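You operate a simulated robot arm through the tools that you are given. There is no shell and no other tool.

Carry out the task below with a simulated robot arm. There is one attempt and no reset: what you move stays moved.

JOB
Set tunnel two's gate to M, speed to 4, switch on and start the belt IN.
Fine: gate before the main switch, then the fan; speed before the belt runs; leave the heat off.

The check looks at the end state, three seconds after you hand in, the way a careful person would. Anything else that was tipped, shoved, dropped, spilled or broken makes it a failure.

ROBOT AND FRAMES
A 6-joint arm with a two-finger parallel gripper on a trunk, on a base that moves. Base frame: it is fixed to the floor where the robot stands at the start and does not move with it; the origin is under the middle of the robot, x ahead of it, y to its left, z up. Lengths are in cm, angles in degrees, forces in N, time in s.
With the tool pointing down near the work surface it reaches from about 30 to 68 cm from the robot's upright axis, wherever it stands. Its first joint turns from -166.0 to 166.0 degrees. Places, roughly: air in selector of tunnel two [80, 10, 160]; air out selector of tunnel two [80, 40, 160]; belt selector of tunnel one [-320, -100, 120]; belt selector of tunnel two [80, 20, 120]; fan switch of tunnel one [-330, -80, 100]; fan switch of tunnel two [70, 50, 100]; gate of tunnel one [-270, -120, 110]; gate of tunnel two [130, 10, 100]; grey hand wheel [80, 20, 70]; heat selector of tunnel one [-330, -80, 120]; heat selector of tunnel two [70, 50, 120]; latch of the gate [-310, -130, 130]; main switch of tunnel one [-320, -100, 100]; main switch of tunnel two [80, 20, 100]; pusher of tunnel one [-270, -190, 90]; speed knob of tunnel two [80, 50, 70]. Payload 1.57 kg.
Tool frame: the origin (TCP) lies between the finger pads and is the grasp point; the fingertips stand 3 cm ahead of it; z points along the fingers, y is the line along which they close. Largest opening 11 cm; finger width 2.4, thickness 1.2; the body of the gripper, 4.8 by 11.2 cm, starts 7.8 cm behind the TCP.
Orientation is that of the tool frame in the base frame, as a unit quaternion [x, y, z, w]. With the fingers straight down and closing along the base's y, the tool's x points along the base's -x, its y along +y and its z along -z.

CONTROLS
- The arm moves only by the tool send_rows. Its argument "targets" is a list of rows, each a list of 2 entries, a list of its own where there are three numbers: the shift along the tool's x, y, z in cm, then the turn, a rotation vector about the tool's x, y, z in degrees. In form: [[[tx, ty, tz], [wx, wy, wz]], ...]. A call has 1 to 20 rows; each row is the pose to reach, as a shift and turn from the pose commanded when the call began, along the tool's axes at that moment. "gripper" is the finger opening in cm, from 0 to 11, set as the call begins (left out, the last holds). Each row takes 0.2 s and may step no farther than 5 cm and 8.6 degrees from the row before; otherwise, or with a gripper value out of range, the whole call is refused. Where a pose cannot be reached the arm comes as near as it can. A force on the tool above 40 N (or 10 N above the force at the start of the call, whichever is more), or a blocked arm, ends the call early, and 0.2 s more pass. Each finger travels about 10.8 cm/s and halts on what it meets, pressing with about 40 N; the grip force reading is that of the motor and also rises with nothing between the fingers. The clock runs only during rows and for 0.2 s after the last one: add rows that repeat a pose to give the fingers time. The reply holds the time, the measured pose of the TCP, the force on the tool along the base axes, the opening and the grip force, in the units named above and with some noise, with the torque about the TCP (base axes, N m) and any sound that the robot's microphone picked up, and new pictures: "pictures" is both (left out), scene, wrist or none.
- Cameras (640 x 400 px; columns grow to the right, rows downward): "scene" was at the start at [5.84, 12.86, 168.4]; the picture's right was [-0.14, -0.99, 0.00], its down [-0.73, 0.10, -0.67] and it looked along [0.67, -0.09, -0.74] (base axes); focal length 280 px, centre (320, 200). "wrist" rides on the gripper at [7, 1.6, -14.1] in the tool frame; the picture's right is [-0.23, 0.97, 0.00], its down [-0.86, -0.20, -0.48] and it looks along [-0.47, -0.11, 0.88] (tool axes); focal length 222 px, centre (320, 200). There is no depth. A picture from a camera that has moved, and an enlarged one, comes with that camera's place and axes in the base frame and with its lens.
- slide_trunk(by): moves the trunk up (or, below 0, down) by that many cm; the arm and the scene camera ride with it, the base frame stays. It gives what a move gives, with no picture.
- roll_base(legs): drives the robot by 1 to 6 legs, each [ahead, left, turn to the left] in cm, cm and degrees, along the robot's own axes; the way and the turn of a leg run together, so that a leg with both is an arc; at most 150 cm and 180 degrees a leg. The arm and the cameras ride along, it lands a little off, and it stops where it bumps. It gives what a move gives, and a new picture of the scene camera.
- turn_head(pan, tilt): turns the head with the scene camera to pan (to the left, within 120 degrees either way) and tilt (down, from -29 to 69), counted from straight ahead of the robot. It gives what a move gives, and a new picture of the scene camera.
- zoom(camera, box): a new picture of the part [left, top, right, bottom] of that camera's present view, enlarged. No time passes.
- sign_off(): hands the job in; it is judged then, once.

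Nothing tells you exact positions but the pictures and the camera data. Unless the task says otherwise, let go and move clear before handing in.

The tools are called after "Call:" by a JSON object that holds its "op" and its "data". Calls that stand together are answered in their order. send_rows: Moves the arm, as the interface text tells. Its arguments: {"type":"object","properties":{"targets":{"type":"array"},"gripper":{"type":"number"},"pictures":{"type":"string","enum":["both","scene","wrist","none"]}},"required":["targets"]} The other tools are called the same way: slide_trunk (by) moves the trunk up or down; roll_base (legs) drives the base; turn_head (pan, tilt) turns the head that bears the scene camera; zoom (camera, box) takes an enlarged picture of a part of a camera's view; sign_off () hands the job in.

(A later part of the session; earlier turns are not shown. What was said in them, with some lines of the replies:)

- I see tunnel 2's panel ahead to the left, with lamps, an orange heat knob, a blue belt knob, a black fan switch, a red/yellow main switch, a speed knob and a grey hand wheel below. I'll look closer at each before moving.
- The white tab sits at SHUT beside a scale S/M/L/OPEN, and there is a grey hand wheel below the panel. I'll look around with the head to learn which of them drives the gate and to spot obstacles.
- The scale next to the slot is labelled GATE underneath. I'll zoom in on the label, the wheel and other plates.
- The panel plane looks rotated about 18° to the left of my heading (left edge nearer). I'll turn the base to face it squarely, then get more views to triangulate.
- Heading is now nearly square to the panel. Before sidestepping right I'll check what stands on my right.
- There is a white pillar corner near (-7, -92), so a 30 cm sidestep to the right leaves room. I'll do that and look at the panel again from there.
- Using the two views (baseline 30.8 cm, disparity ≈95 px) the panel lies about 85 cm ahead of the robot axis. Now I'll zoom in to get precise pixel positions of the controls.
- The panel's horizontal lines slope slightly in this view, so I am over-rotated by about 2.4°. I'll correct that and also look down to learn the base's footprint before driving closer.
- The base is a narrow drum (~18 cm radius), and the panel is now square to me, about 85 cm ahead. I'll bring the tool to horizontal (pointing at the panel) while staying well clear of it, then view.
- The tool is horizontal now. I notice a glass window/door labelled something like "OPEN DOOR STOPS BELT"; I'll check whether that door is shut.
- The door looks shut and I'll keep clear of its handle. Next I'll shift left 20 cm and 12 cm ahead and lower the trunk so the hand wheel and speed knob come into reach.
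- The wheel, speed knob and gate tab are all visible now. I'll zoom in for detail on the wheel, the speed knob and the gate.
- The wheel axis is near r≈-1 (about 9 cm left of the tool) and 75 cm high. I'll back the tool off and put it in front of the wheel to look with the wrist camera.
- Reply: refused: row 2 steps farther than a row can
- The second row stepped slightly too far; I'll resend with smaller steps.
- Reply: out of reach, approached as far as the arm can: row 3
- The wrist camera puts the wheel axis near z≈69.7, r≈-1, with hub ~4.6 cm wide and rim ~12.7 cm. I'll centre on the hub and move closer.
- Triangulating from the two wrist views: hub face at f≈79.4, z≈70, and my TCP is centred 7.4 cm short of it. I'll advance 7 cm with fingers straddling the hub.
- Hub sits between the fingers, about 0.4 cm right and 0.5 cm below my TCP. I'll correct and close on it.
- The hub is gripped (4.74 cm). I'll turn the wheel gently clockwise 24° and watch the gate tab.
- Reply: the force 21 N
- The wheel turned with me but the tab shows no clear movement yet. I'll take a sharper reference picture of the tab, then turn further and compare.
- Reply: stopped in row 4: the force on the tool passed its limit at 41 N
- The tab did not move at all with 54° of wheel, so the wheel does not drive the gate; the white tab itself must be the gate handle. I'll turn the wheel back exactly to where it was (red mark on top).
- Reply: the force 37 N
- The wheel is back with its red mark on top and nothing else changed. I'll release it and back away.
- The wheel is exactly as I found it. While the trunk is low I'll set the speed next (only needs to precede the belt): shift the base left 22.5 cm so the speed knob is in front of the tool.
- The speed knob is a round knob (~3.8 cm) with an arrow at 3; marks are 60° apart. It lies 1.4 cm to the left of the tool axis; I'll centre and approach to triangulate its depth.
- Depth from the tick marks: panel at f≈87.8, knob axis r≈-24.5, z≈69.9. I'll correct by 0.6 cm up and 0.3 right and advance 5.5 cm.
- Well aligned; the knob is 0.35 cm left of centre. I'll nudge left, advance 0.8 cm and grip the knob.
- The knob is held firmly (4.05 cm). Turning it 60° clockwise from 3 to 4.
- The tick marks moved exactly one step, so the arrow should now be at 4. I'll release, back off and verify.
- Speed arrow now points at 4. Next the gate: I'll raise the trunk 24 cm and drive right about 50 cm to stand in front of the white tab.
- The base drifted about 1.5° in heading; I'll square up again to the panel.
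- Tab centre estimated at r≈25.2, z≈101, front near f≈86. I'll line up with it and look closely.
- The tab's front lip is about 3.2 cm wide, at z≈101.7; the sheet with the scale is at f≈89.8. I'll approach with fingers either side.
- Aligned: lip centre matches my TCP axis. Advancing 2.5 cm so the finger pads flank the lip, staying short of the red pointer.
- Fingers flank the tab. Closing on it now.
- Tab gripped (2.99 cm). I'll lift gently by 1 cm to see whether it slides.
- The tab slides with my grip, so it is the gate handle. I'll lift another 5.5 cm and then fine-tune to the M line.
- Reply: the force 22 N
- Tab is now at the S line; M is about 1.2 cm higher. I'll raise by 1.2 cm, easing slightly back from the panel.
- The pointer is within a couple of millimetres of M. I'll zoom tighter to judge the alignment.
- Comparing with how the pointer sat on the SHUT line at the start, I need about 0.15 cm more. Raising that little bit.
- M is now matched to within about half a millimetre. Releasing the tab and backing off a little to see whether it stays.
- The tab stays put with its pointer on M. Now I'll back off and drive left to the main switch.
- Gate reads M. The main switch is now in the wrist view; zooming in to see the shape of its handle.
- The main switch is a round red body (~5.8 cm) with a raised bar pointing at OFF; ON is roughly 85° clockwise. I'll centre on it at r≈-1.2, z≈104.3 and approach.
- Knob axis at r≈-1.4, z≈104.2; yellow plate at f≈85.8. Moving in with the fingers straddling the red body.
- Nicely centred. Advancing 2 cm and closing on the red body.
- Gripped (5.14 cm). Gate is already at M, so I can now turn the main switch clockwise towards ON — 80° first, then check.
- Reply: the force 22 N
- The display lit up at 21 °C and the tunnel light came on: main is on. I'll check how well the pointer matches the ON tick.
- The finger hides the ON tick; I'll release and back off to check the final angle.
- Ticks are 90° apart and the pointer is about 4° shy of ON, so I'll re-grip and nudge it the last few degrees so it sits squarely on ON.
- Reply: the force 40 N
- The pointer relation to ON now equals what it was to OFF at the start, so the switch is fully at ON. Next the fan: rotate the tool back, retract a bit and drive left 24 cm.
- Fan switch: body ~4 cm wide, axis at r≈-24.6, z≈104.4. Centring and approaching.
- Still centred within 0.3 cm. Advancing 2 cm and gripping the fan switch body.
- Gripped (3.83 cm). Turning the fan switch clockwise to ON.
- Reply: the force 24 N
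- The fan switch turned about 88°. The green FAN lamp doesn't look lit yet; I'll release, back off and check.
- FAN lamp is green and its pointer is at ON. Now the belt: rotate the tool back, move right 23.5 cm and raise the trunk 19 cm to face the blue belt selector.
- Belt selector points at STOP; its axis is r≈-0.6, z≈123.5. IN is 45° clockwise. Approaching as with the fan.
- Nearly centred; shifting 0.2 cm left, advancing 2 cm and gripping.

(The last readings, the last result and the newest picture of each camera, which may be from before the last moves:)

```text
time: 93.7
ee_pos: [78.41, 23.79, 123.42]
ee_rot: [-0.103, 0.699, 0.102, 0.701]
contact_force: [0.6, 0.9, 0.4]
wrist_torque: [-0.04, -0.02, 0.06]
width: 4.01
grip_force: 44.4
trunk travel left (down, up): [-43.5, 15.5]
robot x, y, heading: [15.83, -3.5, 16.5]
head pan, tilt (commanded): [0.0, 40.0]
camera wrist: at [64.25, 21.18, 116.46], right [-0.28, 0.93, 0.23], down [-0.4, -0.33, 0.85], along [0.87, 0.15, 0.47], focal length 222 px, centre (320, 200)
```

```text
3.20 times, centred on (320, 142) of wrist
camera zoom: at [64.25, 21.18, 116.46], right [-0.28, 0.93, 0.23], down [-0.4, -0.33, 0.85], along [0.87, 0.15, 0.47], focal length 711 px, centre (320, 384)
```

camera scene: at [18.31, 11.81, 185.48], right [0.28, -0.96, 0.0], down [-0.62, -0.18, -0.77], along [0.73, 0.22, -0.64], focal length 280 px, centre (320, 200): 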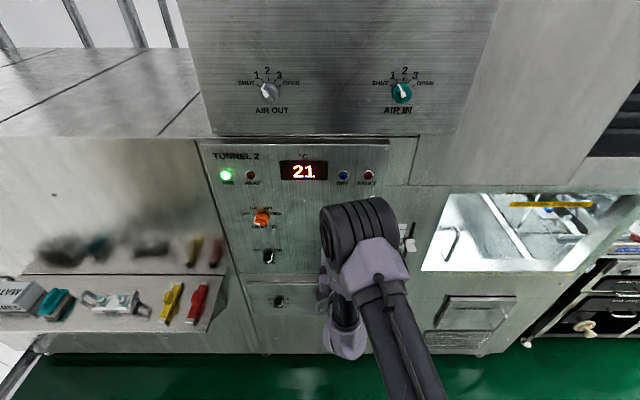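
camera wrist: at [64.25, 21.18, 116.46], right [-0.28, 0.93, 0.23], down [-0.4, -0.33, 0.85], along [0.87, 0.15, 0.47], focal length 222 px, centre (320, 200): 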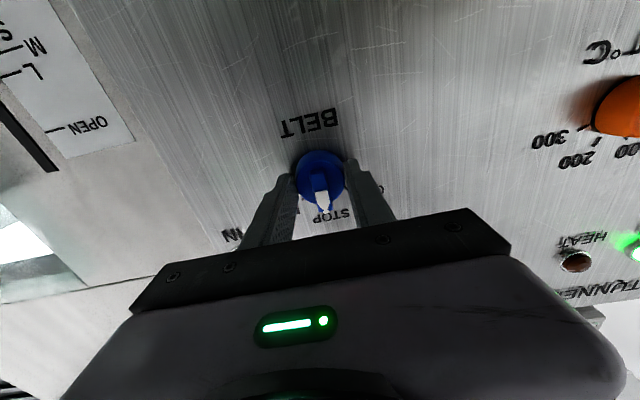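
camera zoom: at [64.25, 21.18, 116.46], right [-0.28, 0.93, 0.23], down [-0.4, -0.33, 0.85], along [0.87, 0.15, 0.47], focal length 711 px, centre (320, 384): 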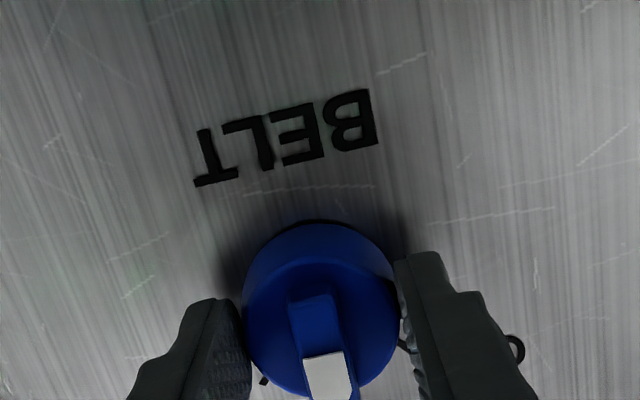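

Firm, force-free grip (4.01 cm). Turning the belt selector 45° clockwise to IN.

Call:
{"op": "send_rows", "data": {"targets": [[[0, 0, 0], [0, 0, 7.5]], [[0, 0, 0], [0, 0, 15]], [[0, 0, 0], [0, 0, 22.5]], [[0, 0, 0], [0, 0, 30]], [[0, 0, 0], [0, 0, 37.5]], [[0, 0, 0], [0, 0, 45]], [[0, 0, 0], [0, 0, 45]]], "gripper": 2.5}}

Call:
{"op": "zoom", "data": {"camera": "wrist", "box": [220, 80, 420, 205]}}

Call:
{"op": "zoom", "data": {"camera": "scene", "box": [200, 130, 480, 300]}}

```text
time: 95.3
ee_pos: [78.36, 23.79, 123.56]
ee_rot: [0.173, 0.686, 0.362, 0.607]
contact_force: [-11.0, -1.5, -14.4]
wrist_torque: [-0.35, 0.4, -0.03]
width: 4.01
grip_force: 45.1
trunk travel left (down, up): [-43.5, 15.5]
robot x, y, heading: [15.97, -3.33, 16.5]
head pan, tilt (commanded): [0.0, 40.0]
camera scene: at [18.26, 11.88, 185.47], right [0.28, -0.96, 0.0], down [-0.62, -0.18, -0.77], along [0.74, 0.22, -0.64], focal length 280 px, centre (320, 200)
camera wrist: at [62.94, 25.5, 119.72], right [-0.15, 0.51, 0.85], down [-0.25, -0.85, 0.46], along [0.96, -0.14, 0.25], focal length 222 px, centre (320, 200)
```

scene: 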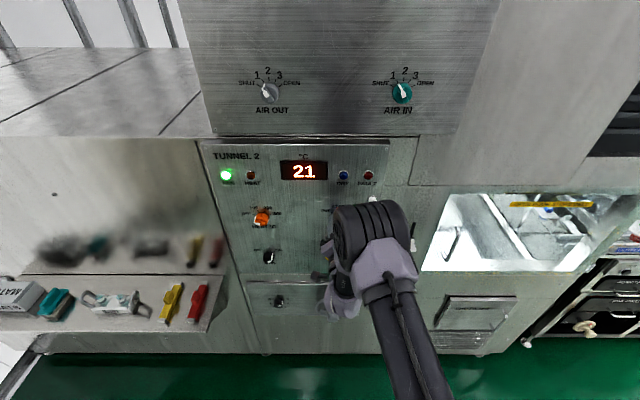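
wrist: 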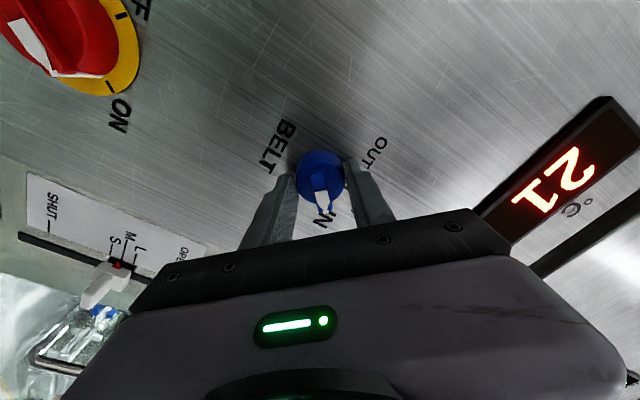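

```text
3.20 times, centred on (320, 142) of wrist
camera zoom: at [62.94, 25.5, 119.72], right [-0.15, 0.51, 0.85], down [-0.25, -0.85, 0.46], along [0.96, -0.14, 0.25], focal length 711 px, centre (320, 384)
```

zoom: 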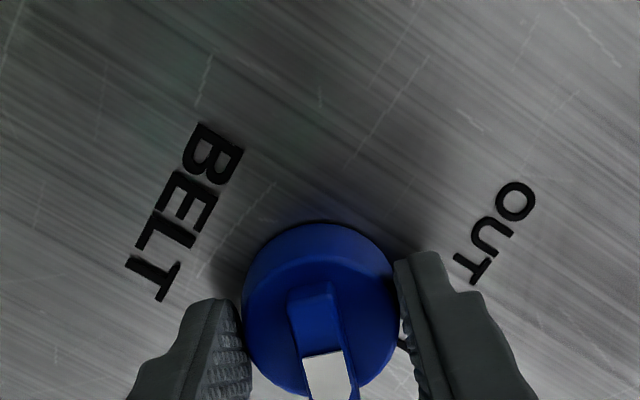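

```text
2.29 times, centred on (340, 215) of scene
camera zoom: at [18.26, 11.88, 185.47], right [0.28, -0.96, 0.0], down [-0.62, -0.18, -0.77], along [0.74, 0.22, -0.64], focal length 640 px, centre (274, 166)
```

zoom: 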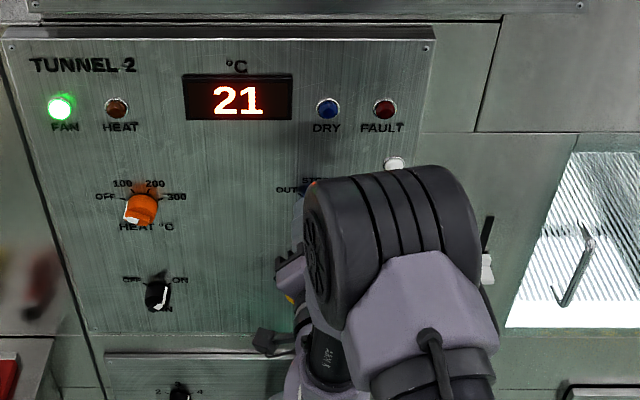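

The selector turned with the grip, pointing at IN. I'll release, back off, and check the IN lamp and pointer.

Call:
{"op": "send_rows", "data": {"targets": [[[0, 0, 0], [0, 0, 0]], [[0, 0, 0], [0, 0, 0]], [[0, 0, -2], [0, 0, 0]], [[0, 0, -6], [0, 0, 0]], [[0, 0, -10], [0, 0, 0]]], "gripper": 7.5, "pictures": "both"}}

Call:
{"op": "zoom", "data": {"camera": "wrist", "box": [220, 70, 420, 195]}}

Call:
{"op": "zoom", "data": {"camera": "scene", "box": [200, 130, 480, 300]}}

```text
time: 96.5
ee_pos: [68.74, 20.72, 123.61]
ee_rot: [0.172, 0.685, 0.362, 0.608]
contact_force: [-1.1, 0.7, -0.3]
wrist_torque: [-0.01, 0.02, 0.01]
width: 7.5
grip_force: 0.0
trunk travel left (down, up): [-43.5, 15.5]
robot x, y, heading: [15.67, -3.34, 16.5]
head pan, tilt (commanded): [0.0, 40.0]
camera scene: at [18.23, 11.84, 185.49], right [0.28, -0.96, 0.0], down [-0.62, -0.18, -0.77], along [0.74, 0.22, -0.64], focal length 280 px, centre (320, 200)
camera wrist: at [53.42, 22.38, 119.75], right [-0.15, 0.51, 0.85], down [-0.25, -0.85, 0.46], along [0.96, -0.14, 0.26], focal length 222 px, centre (320, 200)
```

scene: 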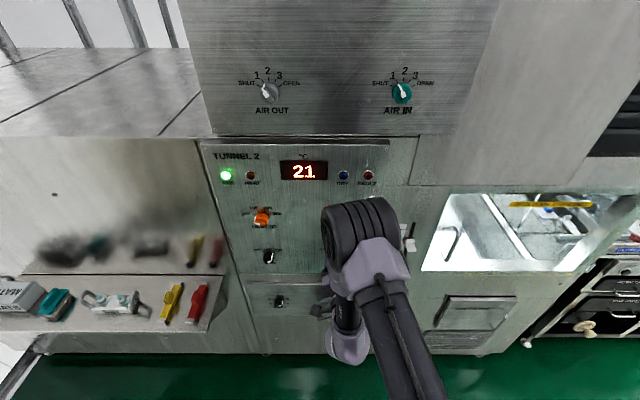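
wrist: 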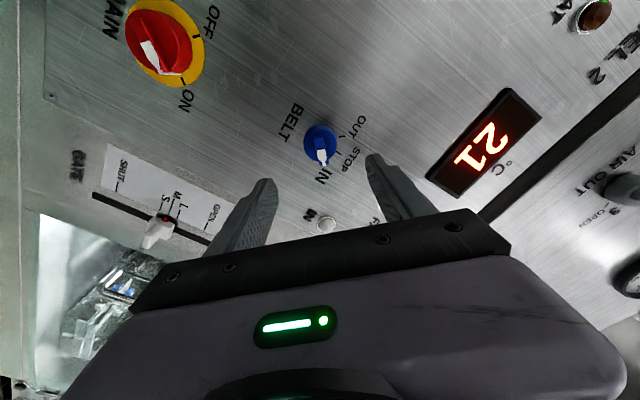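

```text
3.20 times, centred on (320, 132) of wrist
camera zoom: at [53.42, 22.38, 119.75], right [-0.15, 0.51, 0.85], down [-0.25, -0.85, 0.46], along [0.96, -0.14, 0.26], focal length 711 px, centre (320, 416)
```

zoom: 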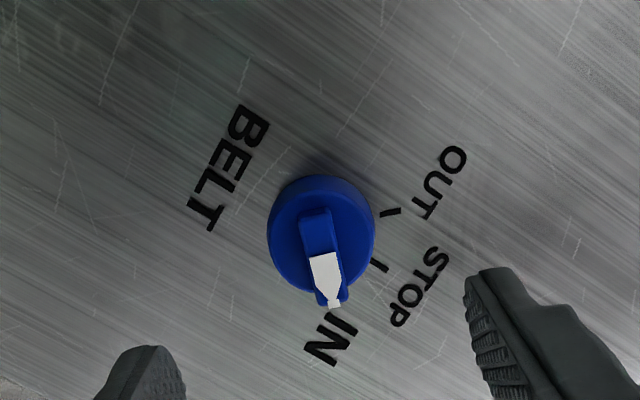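

```text
2.29 times, centred on (340, 215) of scene
camera zoom: at [18.23, 11.84, 185.49], right [0.28, -0.96, 0.0], down [-0.62, -0.18, -0.77], along [0.74, 0.22, -0.64], focal length 640 px, centre (274, 166)
```

zoom: 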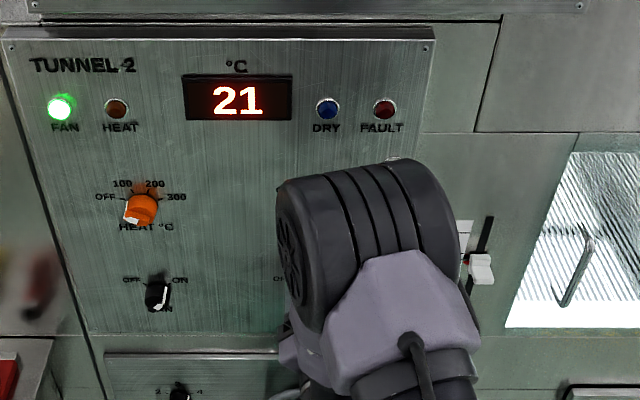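

The belt pointer is aligned with IN (45° past STOP). I'll check the IN lamp and the fault lamp.

Call:
{"op": "zoom", "data": {"camera": "wrist", "box": [280, 190, 400, 240]}}

Call:
{"op": "send_rows", "data": {"targets": [[[0, 0, -2], [0, 0, -8]], [[0, 0, -3], [0, 0, -16]], [[0, 0, -3], [0, 0, -24]], [[0, 0, -3], [0, 0, -32]], [[0, 0, -3], [0, 0, -40]], [[0, 0, -3], [0, 0, -45]]], "gripper": 7.5, "pictures": "both"}}

```text
5.33 times, centred on (340, 215) of wrist
camera zoom: at [53.42, 22.38, 119.75], right [-0.15, 0.51, 0.85], down [-0.25, -0.85, 0.46], along [0.96, -0.14, 0.26], focal length 1185 px, centre (213, 120)
```

zoom: 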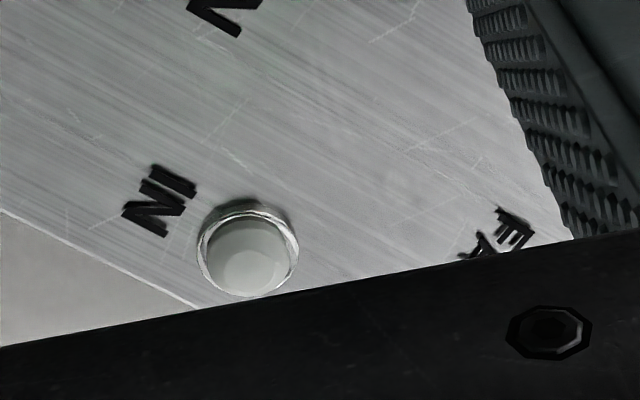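

```text
time: 97.9
ee_pos: [65.96, 20.0, 123.4]
ee_rot: [-0.105, 0.698, 0.101, 0.701]
contact_force: [0.0, -0.9, 0.5]
wrist_torque: [-0.02, -0.03, -0.02]
width: 7.48
grip_force: 0.1
trunk travel left (down, up): [-43.5, 15.5]
robot x, y, heading: [16.04, -3.23, 16.6]
head pan, tilt (commanded): [0.0, 40.0]
camera scene: at [18.31, 11.82, 185.49], right [0.28, -0.96, 0.0], down [-0.62, -0.18, -0.77], along [0.73, 0.22, -0.64], focal length 280 px, centre (320, 200)
camera wrist: at [51.87, 17.49, 116.52], right [-0.28, 0.93, 0.22], down [-0.4, -0.32, 0.85], along [0.87, 0.15, 0.47], focal length 222 px, centre (320, 200)
```

scene: 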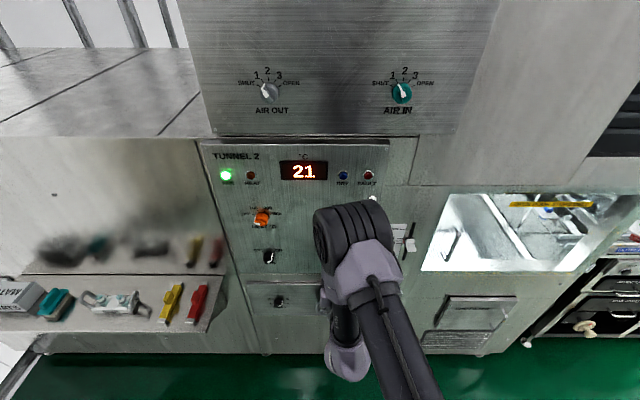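
wrist: 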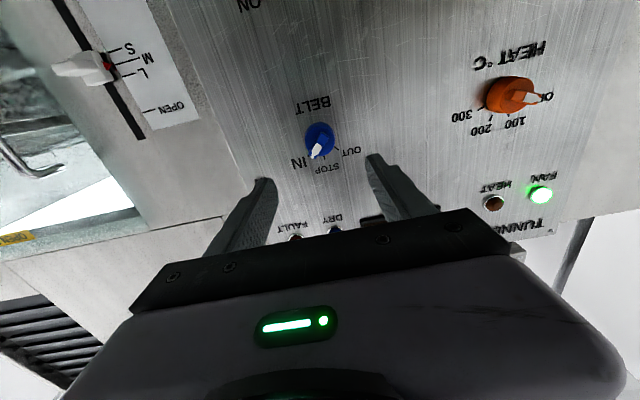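

I'll move the arm out of the line of sight by backing the base away, then inspect the whole panel.

Call:
{"op": "roll_base", "data": {"legs": [[-25, 0, 0], [0, -25, 0]]}}

Call:
{"op": "turn_head", "data": {"pan": 12, "tilt": 35}}

Call:
{"op": "zoom", "data": {"camera": "scene", "box": [160, 60, 420, 260]}}

```text
time: 101.2
ee_pos: [48.59, -11.22, 123.45]
ee_rot: [-0.103, 0.699, 0.103, 0.7]
contact_force: [-0.1, -1.0, -0.8]
wrist_torque: [-0.02, -0.04, 0.01]
width: 7.49
grip_force: 0.0
trunk travel left (down, up): [-43.5, 15.5]
robot x, y, heading: [-1.8, -34.29, 16.5]
head pan, tilt (commanded): [0.0, 40.0]
camera scene: at [0.89, -19.46, 185.5], right [0.28, -0.96, 0.0], down [-0.62, -0.18, -0.77], along [0.73, 0.22, -0.64], focal length 280 px, centre (320, 200)
```

scene: 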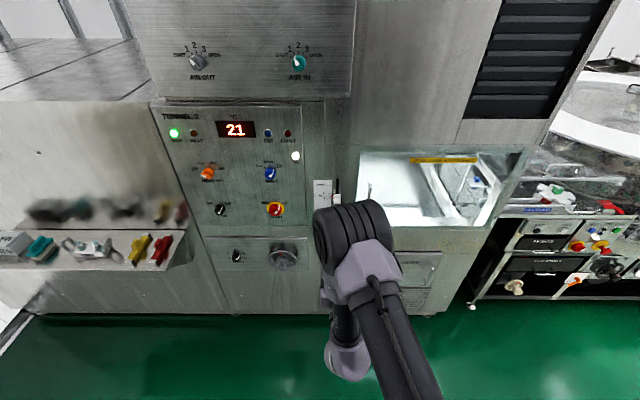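

```text
time: 101.9
ee_pos: [48.42, -10.92, 123.5]
ee_rot: [-0.104, 0.698, 0.102, 0.701]
contact_force: [-0.5, 0.1, -0.2]
wrist_torque: [-0.01, 0.02, -0.02]
width: 7.51
grip_force: 0.1
trunk travel left (down, up): [-43.5, 15.5]
robot x, y, heading: [-1.42, -34.42, 16.6]
head pan, tilt (commanded): [12.0, 35.0]
camera scene: at [0.44, -17.53, 186.24], right [0.48, -0.88, 0.0], down [-0.5, -0.27, -0.82], along [0.72, 0.39, -0.57], focal length 280 px, centre (320, 200)
```

scene: 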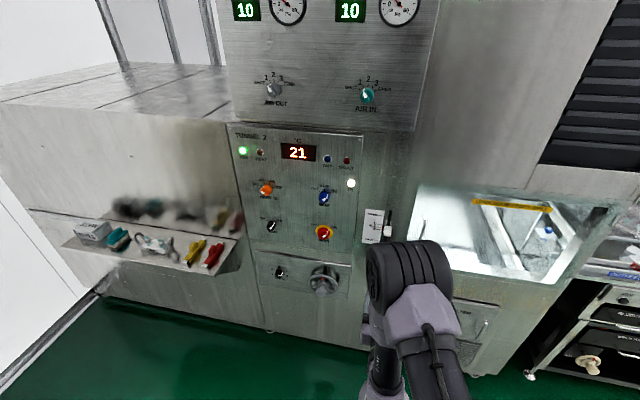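

```text
2.00 times, centred on (290, 160) of scene
camera zoom: at [0.44, -17.53, 186.24], right [0.48, -0.88, 0.0], down [-0.5, -0.27, -0.82], along [0.72, 0.39, -0.57], focal length 560 px, centre (380, 280)
```

zoom: 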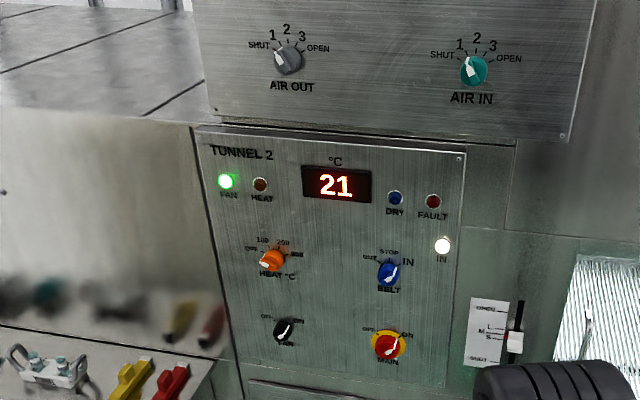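

The IN lamp is lit, FAN lamp lit, FAULT dark, heat at OFF. A last close check of the gate, speed and switches.

Call:
{"op": "zoom", "data": {"camera": "scene", "box": [350, 195, 410, 245]}}

Call:
{"op": "zoom", "data": {"camera": "scene", "box": [240, 170, 360, 300]}}

Call:
{"op": "zoom", "data": {"camera": "scene", "box": [250, 250, 350, 300]}}

```text
8.00 times, centred on (380, 220) of scene
camera zoom: at [0.44, -17.53, 186.24], right [0.48, -0.88, 0.0], down [-0.5, -0.27, -0.82], along [0.72, 0.39, -0.57], focal length 2242 px, centre (-160, 40)
```

zoom: 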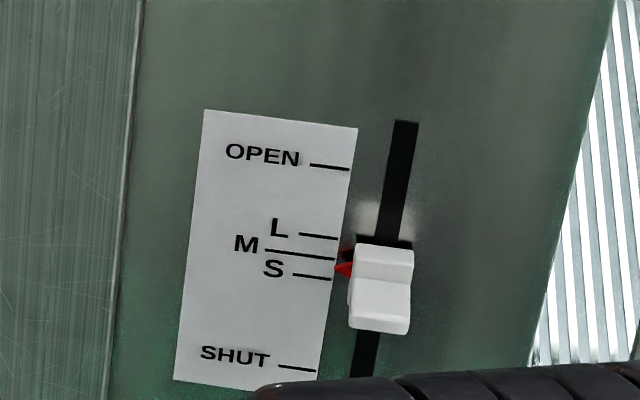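

```text
3.08 times, centred on (300, 235) of scene
camera zoom: at [0.44, -17.53, 186.24], right [0.48, -0.88, 0.0], down [-0.5, -0.27, -0.82], along [0.72, 0.39, -0.57], focal length 862 px, centre (382, 92)
```

zoom: 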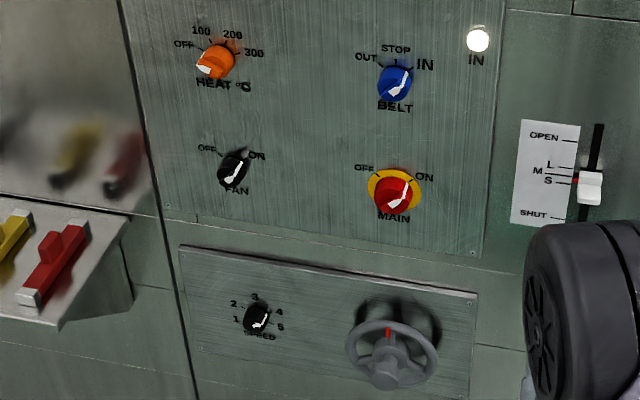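

```text
6.40 times, centred on (300, 275) of scene
camera zoom: at [0.44, -17.53, 186.24], right [0.48, -0.88, 0.0], down [-0.5, -0.27, -0.82], along [0.72, 0.39, -0.57], focal length 1793 px, centre (448, -280)
```

zoom: 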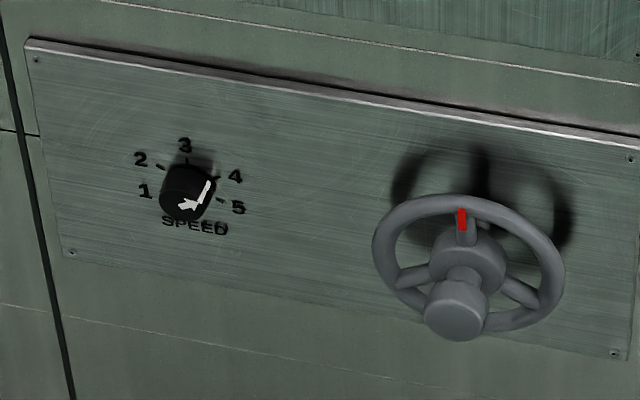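

Everything is set:
- **Gate:** the pointer is on M.
- **Speed:** 4.
- **Main and fan:** both ON, with the FAN lamp lit.
- **Belt:** IN, with the IN lamp lit.
- **Heat:** OFF.
- **Hand wheel:** I turned it briefly while finding what moves the gate. It is back where it was.

The arm is clear of the panel, so I'm handing in.

Call:
{"op": "sign_off", "data": {}}

```text
The job is handed in.
```

Tunnel two is set as you asked, and I've handed the job in. I don't have the check's result.

| Control | State | What I saw |
|---|---|---|
| Gate | M | Red pointer on the M line, about 1 mm low at most |
| Speed | 4 | Arrow on the 4 mark; set before the belt ran |
| Main switch | ON | Display came on showing 21 °C |
| Fan | ON | Green FAN lamp lit |
| Belt | IN | IN lamp lit |
| Heat | OFF | Not touched |

I kept the order you gave: gate, then main switch, then fan, with the speed set before the belt. The FAULT lamp stayed dark.

Before moving the gate I tried the grey hand wheel, because it has no label and I thought it might drive the gate. It turned about 54° without moving the gate, so I turned it back until its red mark was on top again. The white tab beside the scale is what moves the gate.

I let go of everything and moved the arm clear before handing in.
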